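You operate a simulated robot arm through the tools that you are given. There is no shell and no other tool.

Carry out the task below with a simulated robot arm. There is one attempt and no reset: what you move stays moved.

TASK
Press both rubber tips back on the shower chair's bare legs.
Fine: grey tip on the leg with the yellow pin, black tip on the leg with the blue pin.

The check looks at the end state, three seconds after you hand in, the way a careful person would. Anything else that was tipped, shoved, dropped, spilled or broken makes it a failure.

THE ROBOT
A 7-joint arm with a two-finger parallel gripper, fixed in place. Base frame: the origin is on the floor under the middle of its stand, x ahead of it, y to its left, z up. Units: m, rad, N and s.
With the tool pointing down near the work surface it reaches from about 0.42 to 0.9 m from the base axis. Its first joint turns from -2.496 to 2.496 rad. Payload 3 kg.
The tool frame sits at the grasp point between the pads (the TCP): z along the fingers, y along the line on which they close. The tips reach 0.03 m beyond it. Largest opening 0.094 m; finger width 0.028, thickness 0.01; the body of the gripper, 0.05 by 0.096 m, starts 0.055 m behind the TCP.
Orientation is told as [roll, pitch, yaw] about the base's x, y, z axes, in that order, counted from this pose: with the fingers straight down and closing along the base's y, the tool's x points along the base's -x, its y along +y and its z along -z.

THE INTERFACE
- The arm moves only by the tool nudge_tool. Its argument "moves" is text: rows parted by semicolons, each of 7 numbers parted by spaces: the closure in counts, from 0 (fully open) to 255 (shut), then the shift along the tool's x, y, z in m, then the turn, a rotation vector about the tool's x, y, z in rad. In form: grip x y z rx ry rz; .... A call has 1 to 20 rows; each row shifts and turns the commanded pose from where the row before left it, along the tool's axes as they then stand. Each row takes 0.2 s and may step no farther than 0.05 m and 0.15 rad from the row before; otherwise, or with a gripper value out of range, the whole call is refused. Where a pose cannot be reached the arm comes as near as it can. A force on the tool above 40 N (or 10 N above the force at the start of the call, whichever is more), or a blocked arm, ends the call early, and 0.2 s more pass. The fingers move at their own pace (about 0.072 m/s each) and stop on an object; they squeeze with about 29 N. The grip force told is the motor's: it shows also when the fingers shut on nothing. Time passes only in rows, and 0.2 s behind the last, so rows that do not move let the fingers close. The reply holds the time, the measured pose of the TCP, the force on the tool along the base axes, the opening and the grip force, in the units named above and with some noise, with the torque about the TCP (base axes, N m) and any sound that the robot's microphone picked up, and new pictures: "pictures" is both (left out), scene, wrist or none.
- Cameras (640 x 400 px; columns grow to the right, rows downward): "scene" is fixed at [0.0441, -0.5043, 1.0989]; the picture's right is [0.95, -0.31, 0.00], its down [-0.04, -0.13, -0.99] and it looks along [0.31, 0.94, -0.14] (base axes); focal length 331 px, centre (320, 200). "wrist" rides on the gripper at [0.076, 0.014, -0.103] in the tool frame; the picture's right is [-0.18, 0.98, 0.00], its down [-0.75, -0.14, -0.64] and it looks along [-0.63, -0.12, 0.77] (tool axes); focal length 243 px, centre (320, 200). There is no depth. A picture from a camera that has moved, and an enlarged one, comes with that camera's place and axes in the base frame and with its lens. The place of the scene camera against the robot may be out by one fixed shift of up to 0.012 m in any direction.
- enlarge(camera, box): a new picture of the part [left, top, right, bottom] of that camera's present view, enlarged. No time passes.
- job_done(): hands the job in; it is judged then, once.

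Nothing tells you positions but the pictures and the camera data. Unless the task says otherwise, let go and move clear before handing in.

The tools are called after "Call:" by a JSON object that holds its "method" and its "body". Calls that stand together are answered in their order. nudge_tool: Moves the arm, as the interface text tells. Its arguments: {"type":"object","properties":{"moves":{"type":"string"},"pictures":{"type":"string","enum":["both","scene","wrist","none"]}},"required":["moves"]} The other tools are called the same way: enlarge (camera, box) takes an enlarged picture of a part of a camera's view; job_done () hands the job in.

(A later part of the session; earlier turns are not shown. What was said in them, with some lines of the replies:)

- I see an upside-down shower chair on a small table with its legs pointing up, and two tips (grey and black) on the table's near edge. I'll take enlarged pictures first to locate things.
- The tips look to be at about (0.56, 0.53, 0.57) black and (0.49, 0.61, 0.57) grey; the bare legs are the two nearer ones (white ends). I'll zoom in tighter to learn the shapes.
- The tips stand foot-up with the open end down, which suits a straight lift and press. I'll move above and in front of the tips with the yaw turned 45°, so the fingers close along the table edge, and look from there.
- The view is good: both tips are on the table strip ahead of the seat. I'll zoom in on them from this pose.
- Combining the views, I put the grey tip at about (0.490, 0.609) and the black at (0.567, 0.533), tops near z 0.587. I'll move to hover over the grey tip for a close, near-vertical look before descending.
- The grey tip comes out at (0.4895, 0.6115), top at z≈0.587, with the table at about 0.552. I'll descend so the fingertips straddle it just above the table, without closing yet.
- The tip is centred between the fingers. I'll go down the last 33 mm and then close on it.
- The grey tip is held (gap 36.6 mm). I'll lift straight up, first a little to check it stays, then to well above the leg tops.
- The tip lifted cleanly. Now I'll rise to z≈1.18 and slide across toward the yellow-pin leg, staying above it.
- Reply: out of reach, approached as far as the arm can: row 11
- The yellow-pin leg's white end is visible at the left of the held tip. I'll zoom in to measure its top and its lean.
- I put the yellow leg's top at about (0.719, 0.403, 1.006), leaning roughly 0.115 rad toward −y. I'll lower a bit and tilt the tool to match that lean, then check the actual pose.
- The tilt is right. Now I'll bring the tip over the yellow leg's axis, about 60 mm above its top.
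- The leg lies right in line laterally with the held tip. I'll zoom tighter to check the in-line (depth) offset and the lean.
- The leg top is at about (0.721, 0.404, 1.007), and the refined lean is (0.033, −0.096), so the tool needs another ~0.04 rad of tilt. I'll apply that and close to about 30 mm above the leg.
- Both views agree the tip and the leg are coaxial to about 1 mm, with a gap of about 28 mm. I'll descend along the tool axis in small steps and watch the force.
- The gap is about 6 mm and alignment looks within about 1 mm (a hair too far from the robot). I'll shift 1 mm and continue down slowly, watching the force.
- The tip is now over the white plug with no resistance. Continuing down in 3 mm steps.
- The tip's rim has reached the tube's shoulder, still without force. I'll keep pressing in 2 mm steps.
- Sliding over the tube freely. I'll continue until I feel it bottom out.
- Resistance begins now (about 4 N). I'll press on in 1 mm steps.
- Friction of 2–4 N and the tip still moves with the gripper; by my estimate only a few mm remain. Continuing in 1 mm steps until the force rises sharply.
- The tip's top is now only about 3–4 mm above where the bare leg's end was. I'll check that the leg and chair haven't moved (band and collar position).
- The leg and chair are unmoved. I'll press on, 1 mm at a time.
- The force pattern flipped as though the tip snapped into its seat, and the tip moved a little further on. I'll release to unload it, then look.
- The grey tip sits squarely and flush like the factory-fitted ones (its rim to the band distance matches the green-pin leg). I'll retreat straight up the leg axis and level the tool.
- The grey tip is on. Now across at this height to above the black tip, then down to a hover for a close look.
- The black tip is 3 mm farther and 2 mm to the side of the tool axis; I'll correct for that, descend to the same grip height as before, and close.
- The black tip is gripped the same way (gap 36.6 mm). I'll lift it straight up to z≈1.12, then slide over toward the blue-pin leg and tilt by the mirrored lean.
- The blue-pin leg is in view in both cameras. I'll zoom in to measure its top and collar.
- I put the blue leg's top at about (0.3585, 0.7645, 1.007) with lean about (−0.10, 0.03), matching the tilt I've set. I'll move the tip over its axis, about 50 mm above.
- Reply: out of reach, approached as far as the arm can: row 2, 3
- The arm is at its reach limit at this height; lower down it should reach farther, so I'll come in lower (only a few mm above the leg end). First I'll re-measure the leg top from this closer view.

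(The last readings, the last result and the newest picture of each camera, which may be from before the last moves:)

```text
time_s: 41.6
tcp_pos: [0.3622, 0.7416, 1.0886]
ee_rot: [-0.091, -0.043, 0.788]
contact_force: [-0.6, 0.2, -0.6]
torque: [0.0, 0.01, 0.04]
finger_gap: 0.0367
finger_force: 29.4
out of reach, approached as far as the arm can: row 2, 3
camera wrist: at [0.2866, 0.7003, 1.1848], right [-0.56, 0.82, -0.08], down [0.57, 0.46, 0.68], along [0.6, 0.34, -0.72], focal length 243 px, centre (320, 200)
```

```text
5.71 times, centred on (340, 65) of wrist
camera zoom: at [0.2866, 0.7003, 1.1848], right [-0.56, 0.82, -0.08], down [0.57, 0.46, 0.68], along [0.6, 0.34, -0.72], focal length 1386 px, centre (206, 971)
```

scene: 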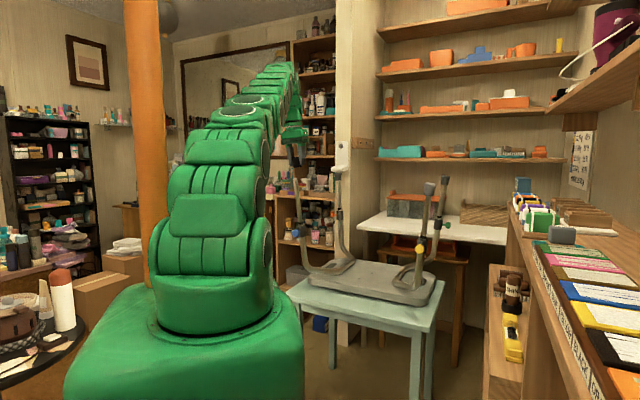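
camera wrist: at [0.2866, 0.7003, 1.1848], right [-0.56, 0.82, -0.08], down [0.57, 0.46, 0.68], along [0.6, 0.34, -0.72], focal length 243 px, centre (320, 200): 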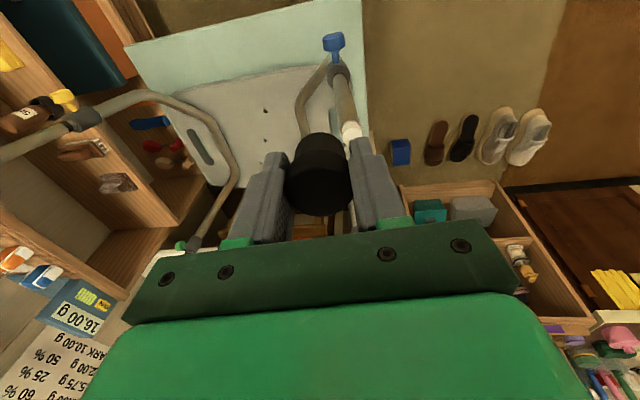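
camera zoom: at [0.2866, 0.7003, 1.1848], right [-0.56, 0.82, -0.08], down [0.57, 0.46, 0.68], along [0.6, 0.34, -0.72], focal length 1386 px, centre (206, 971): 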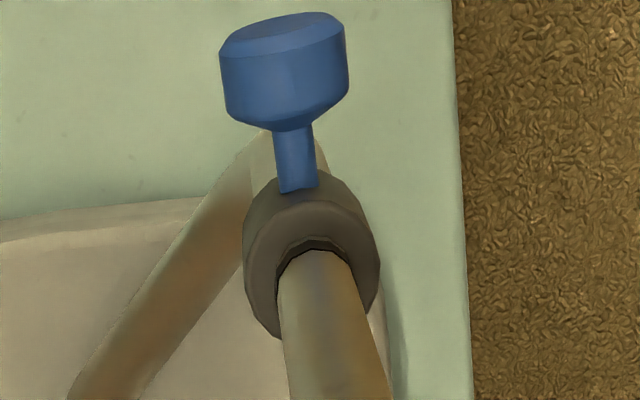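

The leg top sits at about (−0.0125, 0.024, 0.079) in the tool frame. I'll approach along a diagonal in two small steps, then check again before the last bit.

Call:
{"method": "nudge_tool", "body": {"moves": "255 -0.004 0.008 0.018 0 0 0; 255 -0.0035 0.008 0.01 0 0 0; 255 0 0 0 0 0 0", "pictures": "wrist"}}

Call:
{"method": "enlarge", "body": {"camera": "wrist", "box": [300, 100, 350, 150]}}

Call:
{"method": "enlarge", "body": {"camera": "scene", "box": [280, 150, 330, 190]}}

```text
time_s: 42.4
tcp_pos: [0.3582, 0.7568, 1.0586]
ee_rot: [-0.09, -0.043, 0.787]
contact_force: [0.4, -0.1, 0.3]
torque: [0.0, 0.01, 0.03]
finger_gap: 0.0366
finger_force: 29.2
camera wrist: at [0.2834, 0.716, 1.1557], right [-0.56, 0.82, -0.08], down [0.57, 0.46, 0.68], along [0.6, 0.34, -0.72], focal length 243 px, centre (320, 200)
```

wrist: 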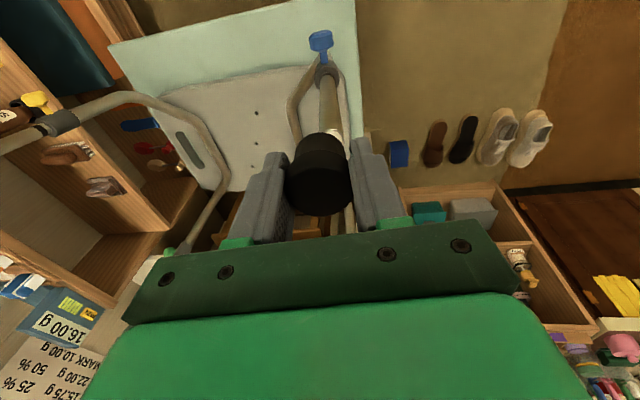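

```text
8.00 times, centred on (325, 125) of wrist
camera zoom: at [0.2834, 0.716, 1.1557], right [-0.56, 0.82, -0.08], down [0.57, 0.46, 0.68], along [0.6, 0.34, -0.72], focal length 1941 px, centre (280, 800)
```

zoom: 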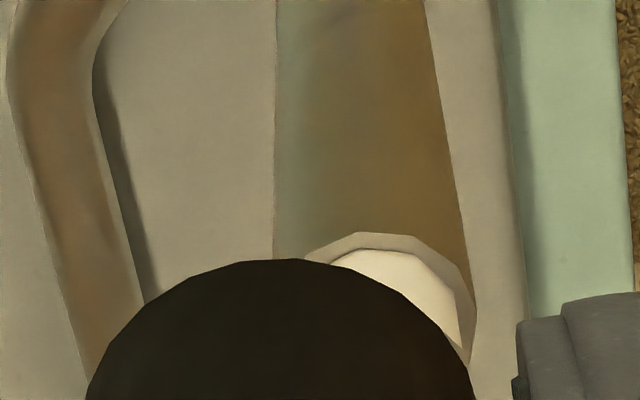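

```text
10.00 times, centred on (305, 170) of scene
camera zoom: at [0.0441, -0.5043, 1.0989], right [0.95, -0.31, 0.0], down [-0.04, -0.13, -0.99], along [0.31, 0.94, -0.14], focal length 3306 px, centre (470, 500)
```

zoom: 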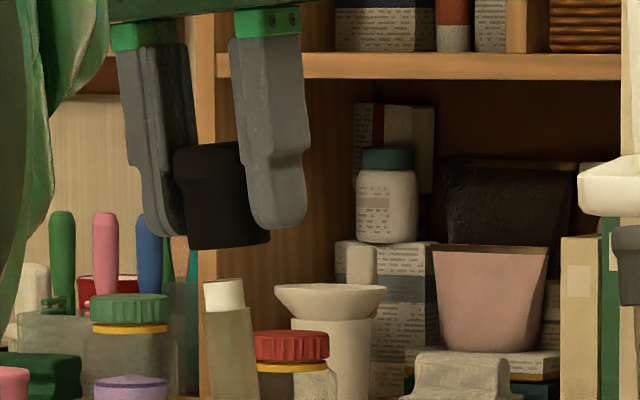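

On course: remaining offset is about 8 mm sideways, 4 mm deep, gap around 17 mm. Taking the next step.

Call:
{"method": "nudge_tool", "body": {"moves": "255 -0.002 0.004 0.005 0 0 0; 255 -0.0018 0.0042 0.004 0 0 0; 255 0 0 0 0 0 0", "pictures": "wrist"}}

Call:
{"method": "enlarge", "body": {"camera": "wrist", "box": [295, 110, 345, 150]}}

Call:
{"method": "enlarge", "body": {"camera": "scene", "box": [280, 160, 320, 185]}}

Call:
{"method": "enlarge", "body": {"camera": "wrist", "box": [270, 30, 370, 220]}}

```text
time_s: 43.2
tcp_pos: [0.3541, 0.7658, 1.0493]
ee_rot: [-0.089, -0.044, 0.789]
contact_force: [0.7, 0.5, 0.4]
torque: [-0.01, 0.01, -0.01]
finger_gap: 0.0368
finger_force: 28.5
camera wrist: at [0.2807, 0.7246, 1.1469], right [-0.56, 0.82, -0.08], down [0.57, 0.46, 0.68], along [0.6, 0.34, -0.72], focal length 243 px, centre (320, 200)
```

wrist: 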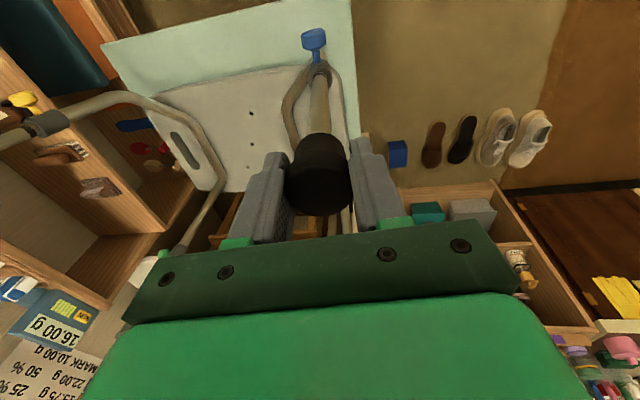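

```text
10.00 times, centred on (320, 130) of wrist
camera zoom: at [0.2807, 0.7246, 1.1469], right [-0.56, 0.82, -0.08], down [0.57, 0.46, 0.68], along [0.6, 0.34, -0.72], focal length 2426 px, centre (320, 900)
```

zoom: 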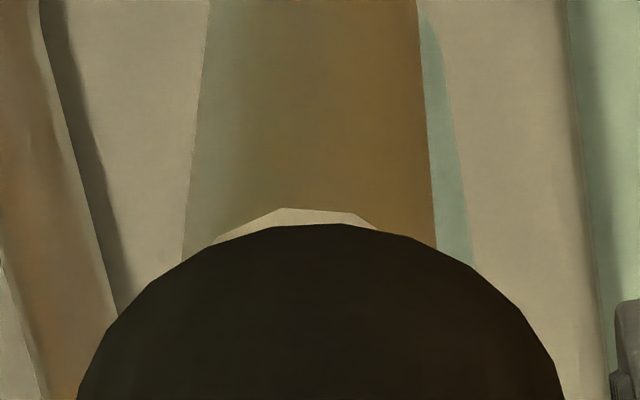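

```text
16.00 times, centred on (300, 172) of scene
camera zoom: at [0.0441, -0.5043, 1.0989], right [0.95, -0.31, 0.0], down [-0.04, -0.13, -0.99], along [0.31, 0.94, -0.14], focal length 5290 px, centre (640, 640)
```

zoom: 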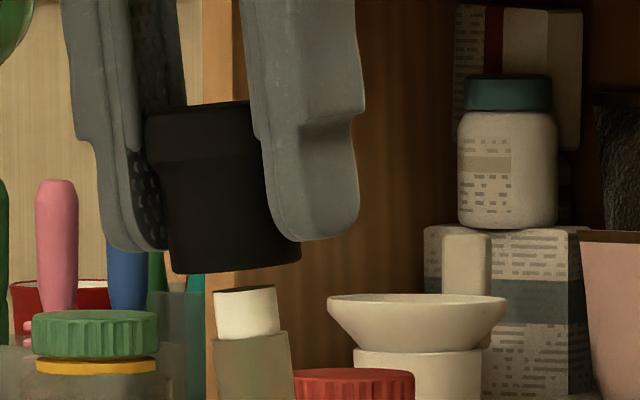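

```text
2.11 times, centred on (320, 125) of wrist
camera zoom: at [0.2807, 0.7246, 1.1469], right [-0.56, 0.82, -0.08], down [0.57, 0.46, 0.68], along [0.6, 0.34, -0.72], focal length 511 px, centre (320, 358)
```

zoom: 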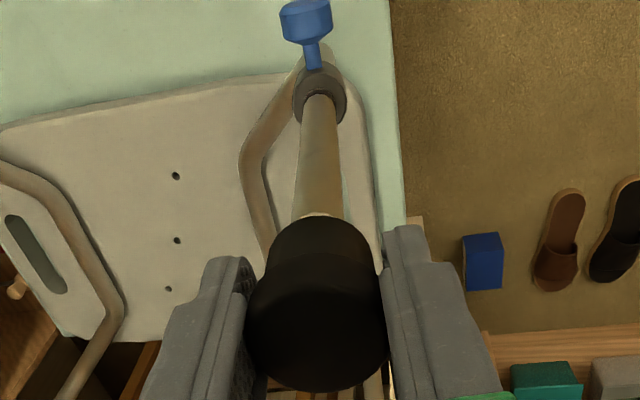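

Overshot slightly: a correction of about 1 mm in each lateral direction lines it up in both views. Applying that while lowering onto the plug.

Call:
{"method": "nudge_tool", "body": {"moves": "255 -0.0012 -0.0008 0.002 0 0 0; 255 0 0 0 0 0 0; 255 0 0 0.003 0 0 0; 255 0 0 0.003 0 0 0; 255 0 0 0 0 0 0", "pictures": "none"}}

Call:
{"method": "enlarge", "body": {"camera": "wrist", "box": [295, 110, 345, 150]}}

Call:
{"method": "enlarge", "body": {"camera": "scene", "box": [280, 160, 320, 185]}}

```text
time_s: 44.4
tcp_pos: [0.3575, 0.7645, 1.0416]
ee_rot: [-0.092, -0.044, 0.788]
contact_force: [-0.1, -0.2, -0.5]
torque: [0.02, 0.01, 0.02]
finger_gap: 0.0369
finger_force: 28.9
```

```text
10.00 times, centred on (320, 130) of wrist
camera zoom: at [0.283, 0.7243, 1.1387], right [-0.56, 0.82, -0.08], down [0.57, 0.46, 0.68], along [0.6, 0.34, -0.72], focal length 2426 px, centre (320, 900)
```

zoom: 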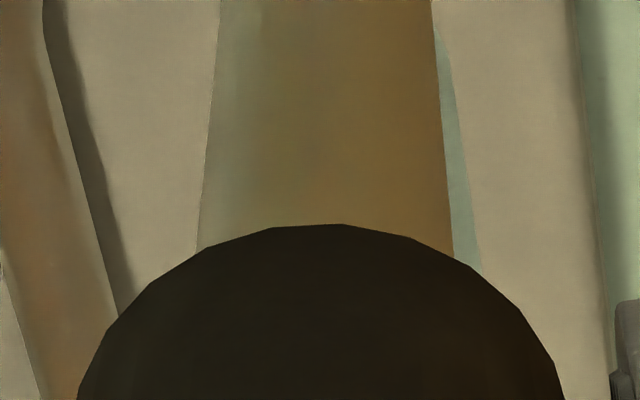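

```text
16.00 times, centred on (300, 172) of scene
camera zoom: at [0.0441, -0.5043, 1.0989], right [0.95, -0.31, 0.0], down [-0.04, -0.13, -0.99], along [0.31, 0.94, -0.14], focal length 5290 px, centre (640, 640)
```

zoom: 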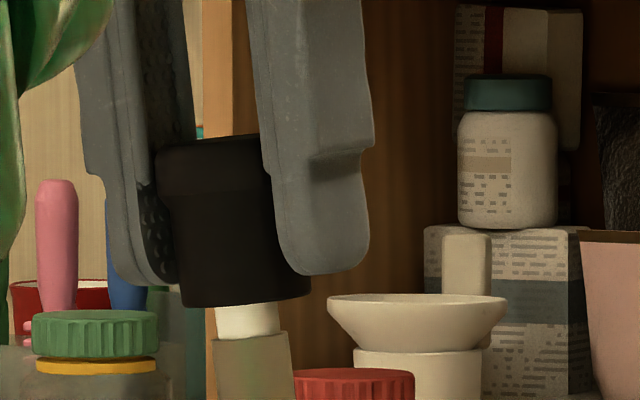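

Well centred in both views with the plug entering the tip. Continuing down along the axis.

Call:
{"method": "nudge_tool", "body": {"moves": "255 0 0 0.003 0 0 0; 255 0 0 0.003 0 0 0; 255 0 0 0.003 0 0 0; 255 0 0 0 0 0 0", "pictures": "none"}}

Call:
{"method": "enlarge", "body": {"camera": "wrist", "box": [295, 110, 345, 150]}}

Call:
{"method": "enlarge", "body": {"camera": "scene", "box": [280, 165, 320, 190]}}

```text
time_s: 45.4
tcp_pos: [0.3573, 0.7653, 1.0328]
ee_rot: [-0.09, -0.044, 0.789]
contact_force: [0.2, -0.3, -0.4]
torque: [-0.02, -0.02, 0.04]
finger_gap: 0.0372
finger_force: 28.6
```

```text
10.00 times, centred on (320, 130) of wrist
camera zoom: at [0.2834, 0.724, 1.1299], right [-0.56, 0.82, -0.08], down [0.57, 0.46, 0.68], along [0.6, 0.34, -0.72], focal length 2426 px, centre (320, 900)
```

zoom: 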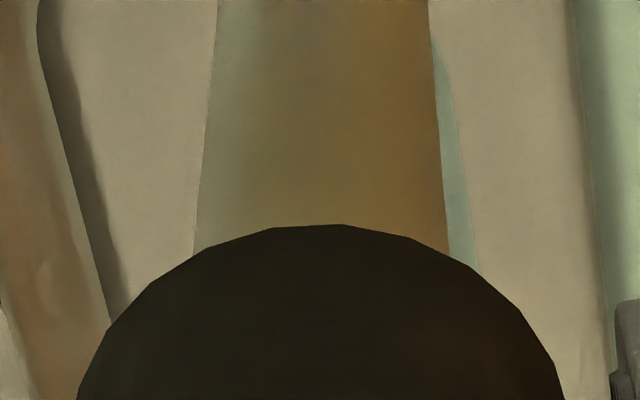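

```text
16.00 times, centred on (300, 178) of scene
camera zoom: at [0.0441, -0.5043, 1.0989], right [0.95, -0.31, 0.0], down [-0.04, -0.13, -0.99], along [0.31, 0.94, -0.14], focal length 5290 px, centre (640, 560)
```

zoom: 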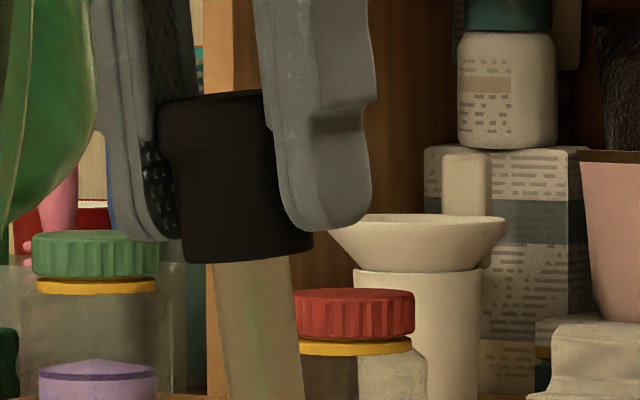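

Call:
{"method": "nudge_tool", "body": {"moves": "255 0 0 0.003 0 0 0; 255 0 0 0.003 0 0 0; 255 0 0 0.003 0 0 0; 255 0 0 0 0 0 0", "pictures": "none"}}

Call:
{"method": "nudge_tool", "body": {"moves": "255 0 0 0.002 0 0 0; 255 0 0 0.002 0 0 0; 255 0 0 0.002 0 0 0; 255 0 0 0 0 0 0", "pictures": "none"}}

Call:
{"method": "enlarge", "body": {"camera": "scene", "box": [280, 165, 320, 190]}}

Call:
{"method": "enlarge", "body": {"camera": "wrist", "box": [295, 110, 345, 150]}}

```text
time_s: 46.4
tcp_pos: [0.3588, 0.765, 1.0229]
ee_rot: [-0.092, -0.043, 0.786]
contact_force: [0.7, 0.0, -0.9]
torque: [0.01, -0.01, 0.0]
finger_gap: 0.0368
finger_force: 29.0
```

```text
time_s: 47.4
tcp_pos: [0.3595, 0.7644, 1.0179]
ee_rot: [-0.09, -0.045, 0.786]
contact_force: [0.6, 0.5, 0.4]
torque: [0.03, -0.03, 0.02]
finger_gap: 0.0369
finger_force: 28.8
```

```text
16.00 times, centred on (300, 178) of scene
camera zoom: at [0.0441, -0.5043, 1.0989], right [0.95, -0.31, 0.0], down [-0.04, -0.13, -0.99], along [0.31, 0.94, -0.14], focal length 5290 px, centre (640, 560)
```

zoom: 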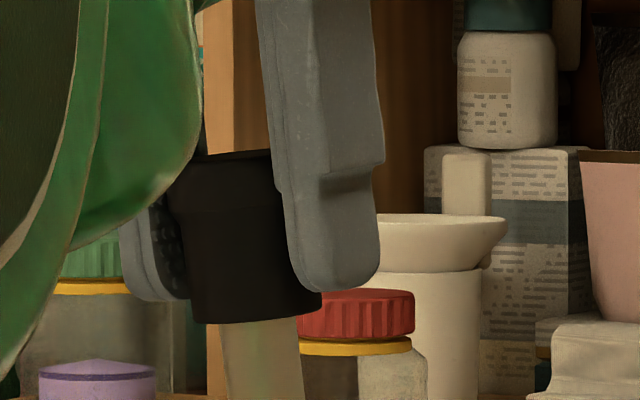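

```text
10.00 times, centred on (320, 130) of wrist
camera zoom: at [0.2854, 0.7236, 1.1151], right [-0.56, 0.82, -0.08], down [0.57, 0.46, 0.68], along [0.6, 0.34, -0.72], focal length 2426 px, centre (320, 900)
```

zoom: 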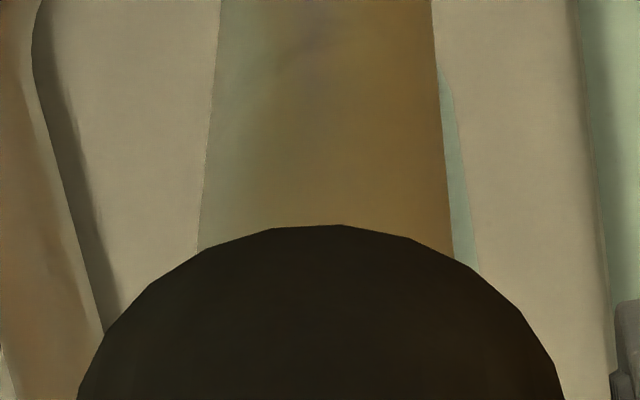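

Call:
{"method": "nudge_tool", "body": {"moves": "255 0 0 0.002 0 0 0; 255 0 0 0.002 0 0 0; 255 0 0 0 0 0 0", "pictures": "none"}}

Call:
{"method": "nudge_tool", "body": {"moves": "255 0 0 0.001 0 0 0; 255 0 0 0.001 0 0 0; 255 0 0 0 0 0 0", "pictures": "none"}}

Call:
{"method": "nudge_tool", "body": {"moves": "255 0 0 0.001 0 0 0; 255 0 0 0.001 0 0 0; 255 0 0 0 0 0 0", "pictures": "none"}}

Call:
{"method": "enlarge", "body": {"camera": "scene", "box": [280, 165, 320, 190]}}

```text
time_s: 48.2
tcp_pos: [0.3608, 0.7645, 1.0143]
ee_rot: [-0.092, -0.044, 0.79]
contact_force: [-1.4, 0.9, 2.4]
torque: [0.05, 0.01, 0.02]
finger_gap: 0.0368
finger_force: 29.1
```

```text
time_s: 49.0
tcp_pos: [0.3599, 0.7642, 1.0105]
ee_rot: [-0.091, -0.045, 0.786]
contact_force: [-1.1, 1.1, 1.8]
torque: [-0.01, 0.01, 0.0]
finger_gap: 0.0369
finger_force: 28.7
```

```text
time_s: 49.8
tcp_pos: [0.361, 0.7632, 1.0102]
ee_rot: [-0.092, -0.041, 0.785]
contact_force: [1.0, -0.5, 2.5]
torque: [0.01, -0.01, 0.0]
finger_gap: 0.0369
finger_force: 29.2
```

```text
16.00 times, centred on (300, 178) of scene
camera zoom: at [0.0441, -0.5043, 1.0989], right [0.95, -0.31, 0.0], down [-0.04, -0.13, -0.99], along [0.31, 0.94, -0.14], focal length 5290 px, centre (640, 560)
```

zoom: 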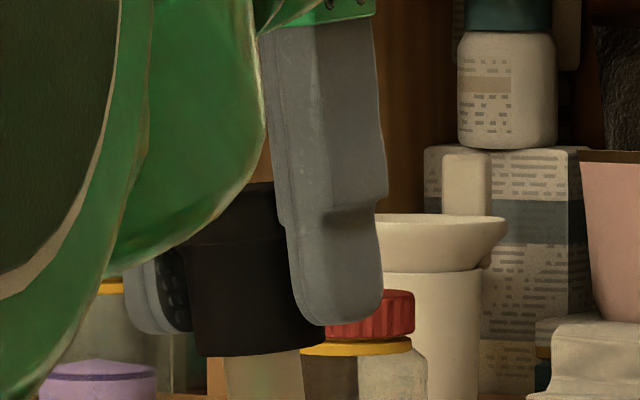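

Same light friction as on the first leg (about 2.5 N). Going on in 1 mm steps, expecting seating in roughly 4–5 mm.

Call:
{"method": "nudge_tool", "body": {"moves": "255 0 0 0.001 0 0 0; 255 0 0 0.001 0 0 0; 255 0 0 0 0 0 0", "pictures": "none"}}

Call:
{"method": "nudge_tool", "body": {"moves": "255 0 0 0.001 0 0 0; 255 0 0 0 0 0 0", "pictures": "none"}}

Call:
{"method": "nudge_tool", "body": {"moves": "255 0 0 0.001 0 0 0; 255 0 0 0 0 0 0", "pictures": "none"}}

Call:
{"method": "enlarge", "body": {"camera": "scene", "box": [280, 165, 320, 190]}}

Call:
{"method": "enlarge", "body": {"camera": "scene", "box": [285, 210, 325, 250]}}

```text
time_s: 50.6
tcp_pos: [0.3595, 0.7653, 1.0069]
ee_rot: [-0.093, -0.045, 0.788]
contact_force: [-0.1, -0.4, 3.3]
torque: [0.04, 0.02, 0.05]
finger_gap: 0.0368
finger_force: 29.0
```

```text
time_s: 51.2
tcp_pos: [0.3609, 0.7637, 1.0054]
ee_rot: [-0.092, -0.041, 0.788]
contact_force: [0.0, -1.2, -4.6]
torque: [0.07, 0.01, 0.02]
finger_gap: 0.0368
finger_force: 28.5
```

```text
time_s: 51.8
tcp_pos: [0.3606, 0.7635, 1.0054]
ee_rot: [-0.092, -0.046, 0.789]
contact_force: [-3.5, -1.0, -2.4]
torque: [-0.02, 0.01, 0.04]
finger_gap: 0.0366
finger_force: 28.6
```

```text
16.00 times, centred on (300, 178) of scene
camera zoom: at [0.0441, -0.5043, 1.0989], right [0.95, -0.31, 0.0], down [-0.04, -0.13, -0.99], along [0.31, 0.94, -0.14], focal length 5290 px, centre (640, 560)
```

zoom: 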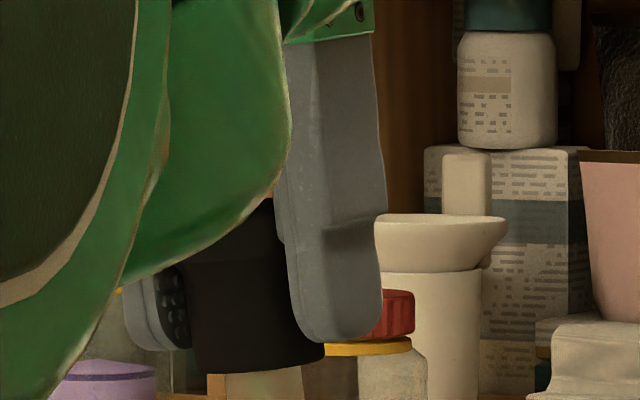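

```text
10.00 times, centred on (305, 230) of scene
camera zoom: at [0.0441, -0.5043, 1.0989], right [0.95, -0.31, 0.0], down [-0.04, -0.13, -0.99], along [0.31, 0.94, -0.14], focal length 3306 px, centre (470, -100)
```

zoom: 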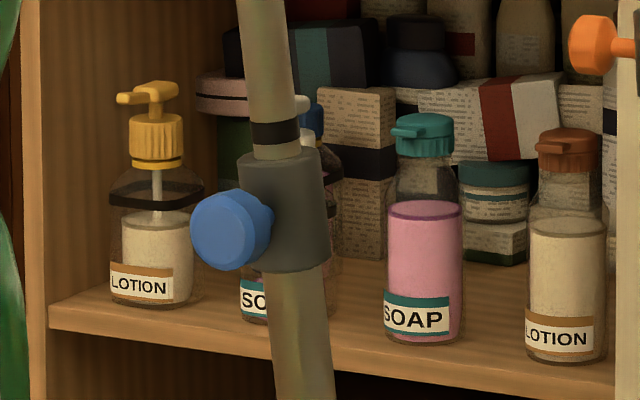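

The same snap signature (force flipping to −4.6 N) as on the first leg. Releasing now.

Call:
{"method": "nudge_tool", "body": {"moves": "120 0 0 0 0 0 0; 60 0 0 0 0 0 0; 0 0 0 0 0 0 0; 0 0 0 0 0 0 0; 0 0 0 0 0 0 0", "pictures": "wrist"}}

Call:
{"method": "enlarge", "body": {"camera": "wrist", "box": [220, 30, 420, 230]}}

Call:
{"method": "enlarge", "body": {"camera": "scene", "box": [280, 165, 320, 190]}}

```text
time_s: 53.0
tcp_pos: [0.3608, 0.7636, 1.0051]
ee_rot: [-0.09, -0.043, 0.788]
contact_force: [0.0, 0.4, -0.4]
torque: [0.0, 0.02, 0.03]
finger_gap: 0.094
finger_force: 0.1
camera wrist: at [0.2861, 0.7233, 1.1029], right [-0.56, 0.82, -0.08], down [0.57, 0.46, 0.68], along [0.6, 0.34, -0.72], focal length 243 px, centre (320, 200)
```

wrist: 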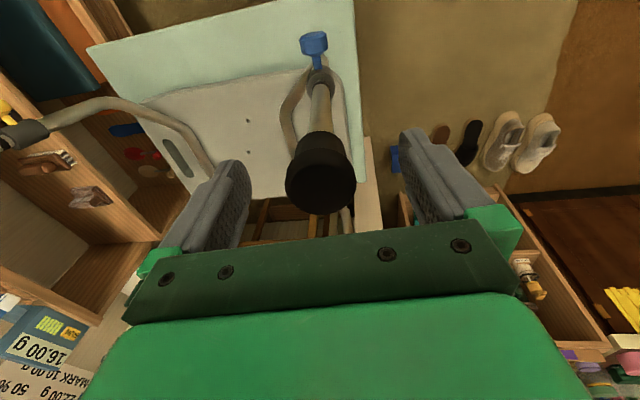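

```text
2.00 times, centred on (320, 130) of wrist
camera zoom: at [0.2861, 0.7233, 1.1029], right [-0.56, 0.82, -0.08], down [0.57, 0.46, 0.68], along [0.6, 0.34, -0.72], focal length 485 px, centre (320, 340)
```

zoom: 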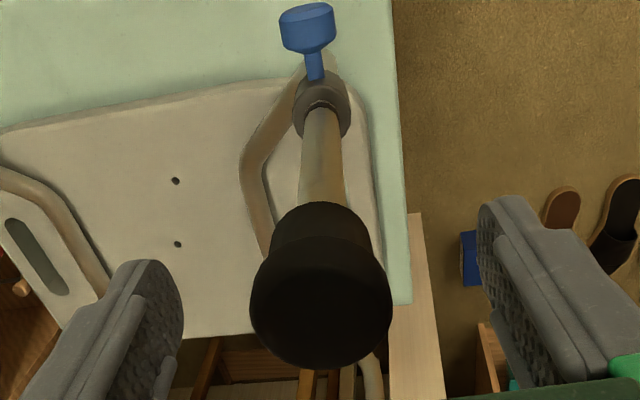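

```text
16.00 times, centred on (300, 178) of scene
camera zoom: at [0.0441, -0.5043, 1.0989], right [0.95, -0.31, 0.0], down [-0.04, -0.13, -0.99], along [0.31, 0.94, -0.14], focal length 5290 px, centre (640, 560)
```

zoom: 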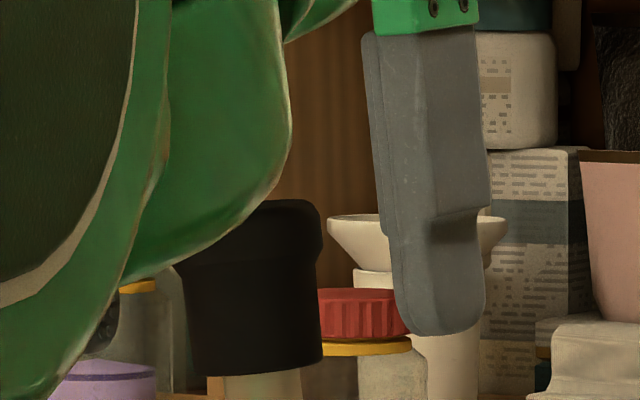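

The black tip is seated squarely and centred. I'll retreat up along the axis, then back toward the robot and up, staying clear.

Call:
{"method": "nudge_tool", "body": {"moves": "0 0 0 -0.015 0 0 0; 0 0 0 -0.022 0 0 0; 0 0.015 0 -0.018 0 0 0; 0 0.025 0 -0.018 0 0 0; 0 0.03 0 -0.018 0 0 0; 0 0.03 0 -0.018 0 0 0; 0 0.03 0 -0.018 0 0 0; 0 0 0 0 0 0 0", "pictures": "both"}}

Call:
{"method": "enlarge", "body": {"camera": "scene", "box": [270, 150, 470, 320]}}

Call:
{"method": "enlarge", "body": {"camera": "wrist", "box": [270, 50, 450, 230]}}

```text
time_s: 54.8
tcp_pos: [0.2556, 0.6749, 1.1262]
ee_rot: [-0.091, -0.043, 0.787]
contact_force: [-0.2, 0.0, 0.0]
torque: [0.0, 0.02, 0.01]
finger_gap: 0.0941
finger_force: 0.0
camera wrist: at [0.1821, 0.6349, 1.2233], right [-0.56, 0.82, -0.08], down [0.57, 0.46, 0.68], along [0.6, 0.34, -0.72], focal length 243 px, centre (320, 200)
```

scene: 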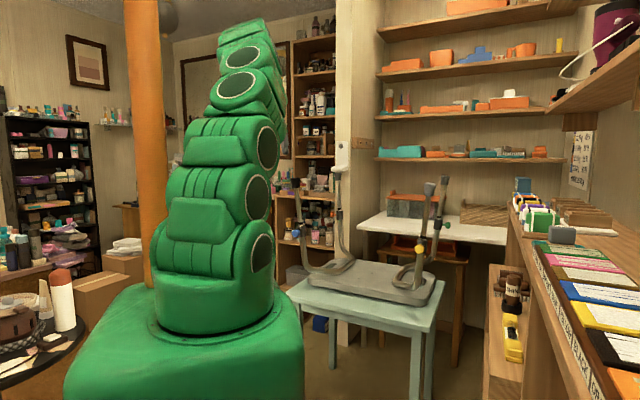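
wrist: 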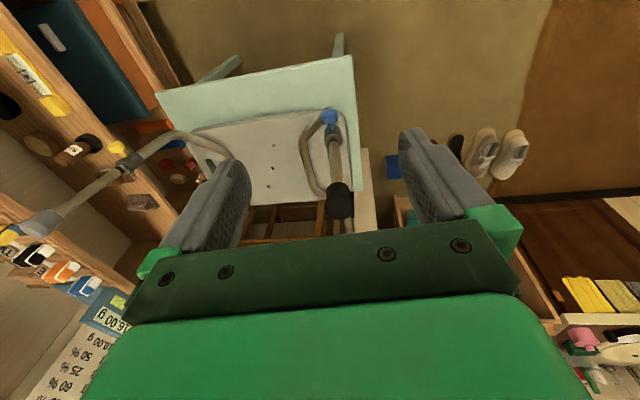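

```text
2.35 times, centred on (370, 235) of scene
camera zoom: at [0.0441, -0.5043, 1.0989], right [0.95, -0.31, 0.0], down [-0.04, -0.13, -0.99], along [0.31, 0.94, -0.14], focal length 778 px, centre (202, 118)
```

zoom: 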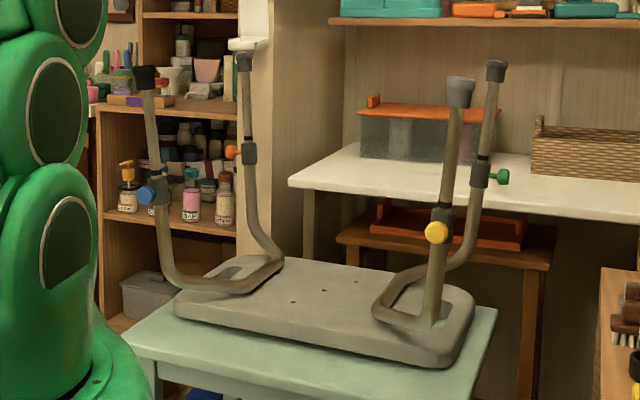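

```text
2.22 times, centred on (360, 140) of wrist
camera zoom: at [0.1821, 0.6349, 1.2233], right [-0.56, 0.82, -0.08], down [0.57, 0.46, 0.68], along [0.6, 0.34, -0.72], focal length 539 px, centre (231, 333)
```

zoom: 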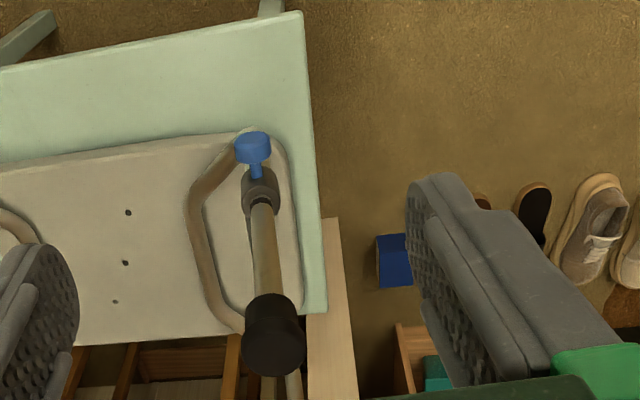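

Both tips are on their legs and the arm is clear. A final close look at both, to compare seating depth with the factory-fitted tips.

Call:
{"method": "enlarge", "body": {"camera": "scene", "box": [270, 165, 350, 240]}}

Call:
{"method": "enlarge", "body": {"camera": "scene", "box": [400, 165, 470, 240]}}

Call:
{"method": "enlarge", "body": {"camera": "scene", "box": [285, 165, 325, 190]}}

Call:
{"method": "enlarge", "body": {"camera": "scene", "box": [418, 170, 458, 200]}}

```text
5.33 times, centred on (310, 202) of scene
camera zoom: at [0.0441, -0.5043, 1.0989], right [0.95, -0.31, 0.0], down [-0.04, -0.13, -0.99], along [0.31, 0.94, -0.14], focal length 1763 px, centre (373, 187)
```

zoom: 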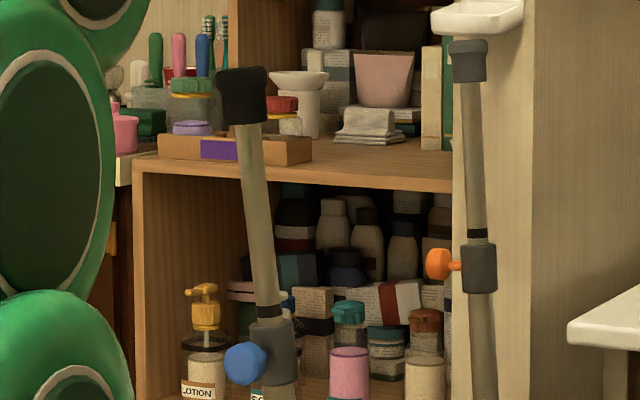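

```text
5.33 times, centred on (435, 202) of scene
camera zoom: at [0.0441, -0.5043, 1.0989], right [0.95, -0.31, 0.0], down [-0.04, -0.13, -0.99], along [0.31, 0.94, -0.14], focal length 1763 px, centre (-293, 187)
```

zoom: 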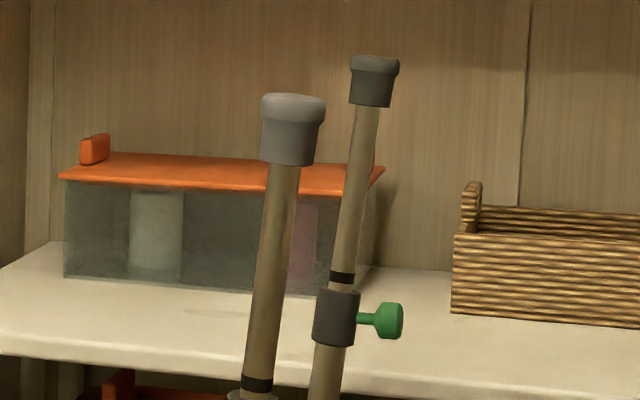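

```text
16.00 times, centred on (305, 178) of scene
camera zoom: at [0.0441, -0.5043, 1.0989], right [0.95, -0.31, 0.0], down [-0.04, -0.13, -0.99], along [0.31, 0.94, -0.14], focal length 5290 px, centre (560, 560)
```

zoom: 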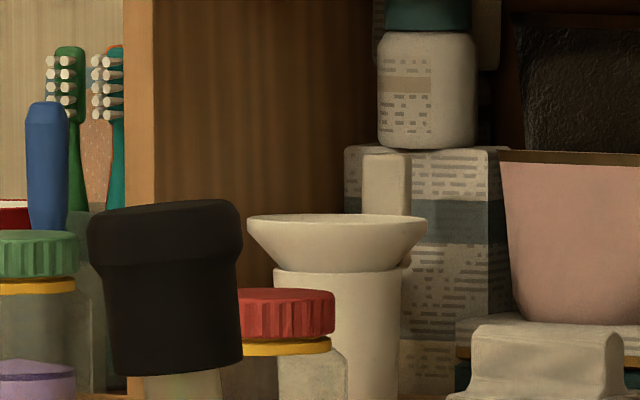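

```text
13.33 times, centred on (438, 185) of scene
camera zoom: at [0.0441, -0.5043, 1.0989], right [0.95, -0.31, 0.0], down [-0.04, -0.13, -0.99], along [0.31, 0.94, -0.14], focal length 4408 px, centre (-1253, 400)
```

zoom: 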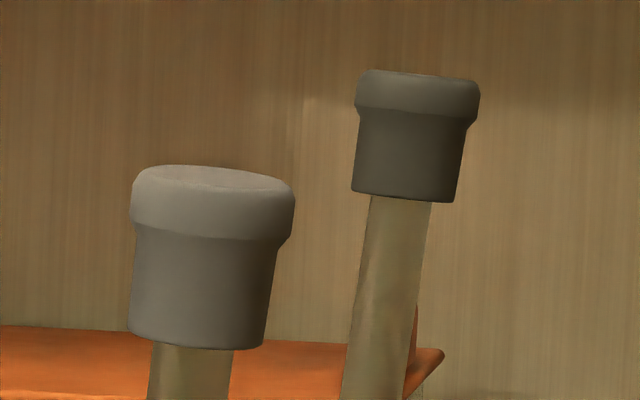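

The grey tip is on the yellow-pin leg and the black tip is on the blue-pin leg. Both sit straight and as deep as the fitted ones, the chair has moved less than about 1 mm, and the gripper is open and clear, so I'm handing in.

Call:
{"method": "job_done", "body": {}}

```text
The job is handed in.
```

Both rubber tips are back on. The grey tip is on the leg with the yellow pin, and the black tip is on the leg with the blue pin.

- **Seating:** On each leg the force flipped as the tip reached the end of its travel, as if it had snapped into place. In the final pictures both tips sit straight and at about the same depth as the two that were already fitted. I didn't press down on them again from above as an extra check.
- **Chair:** It shifted by less than about 1 mm when the grey tip went on. I saw nothing else moved or knocked over.
- **Arm:** The gripper let go of both tips and is clear of the chair.
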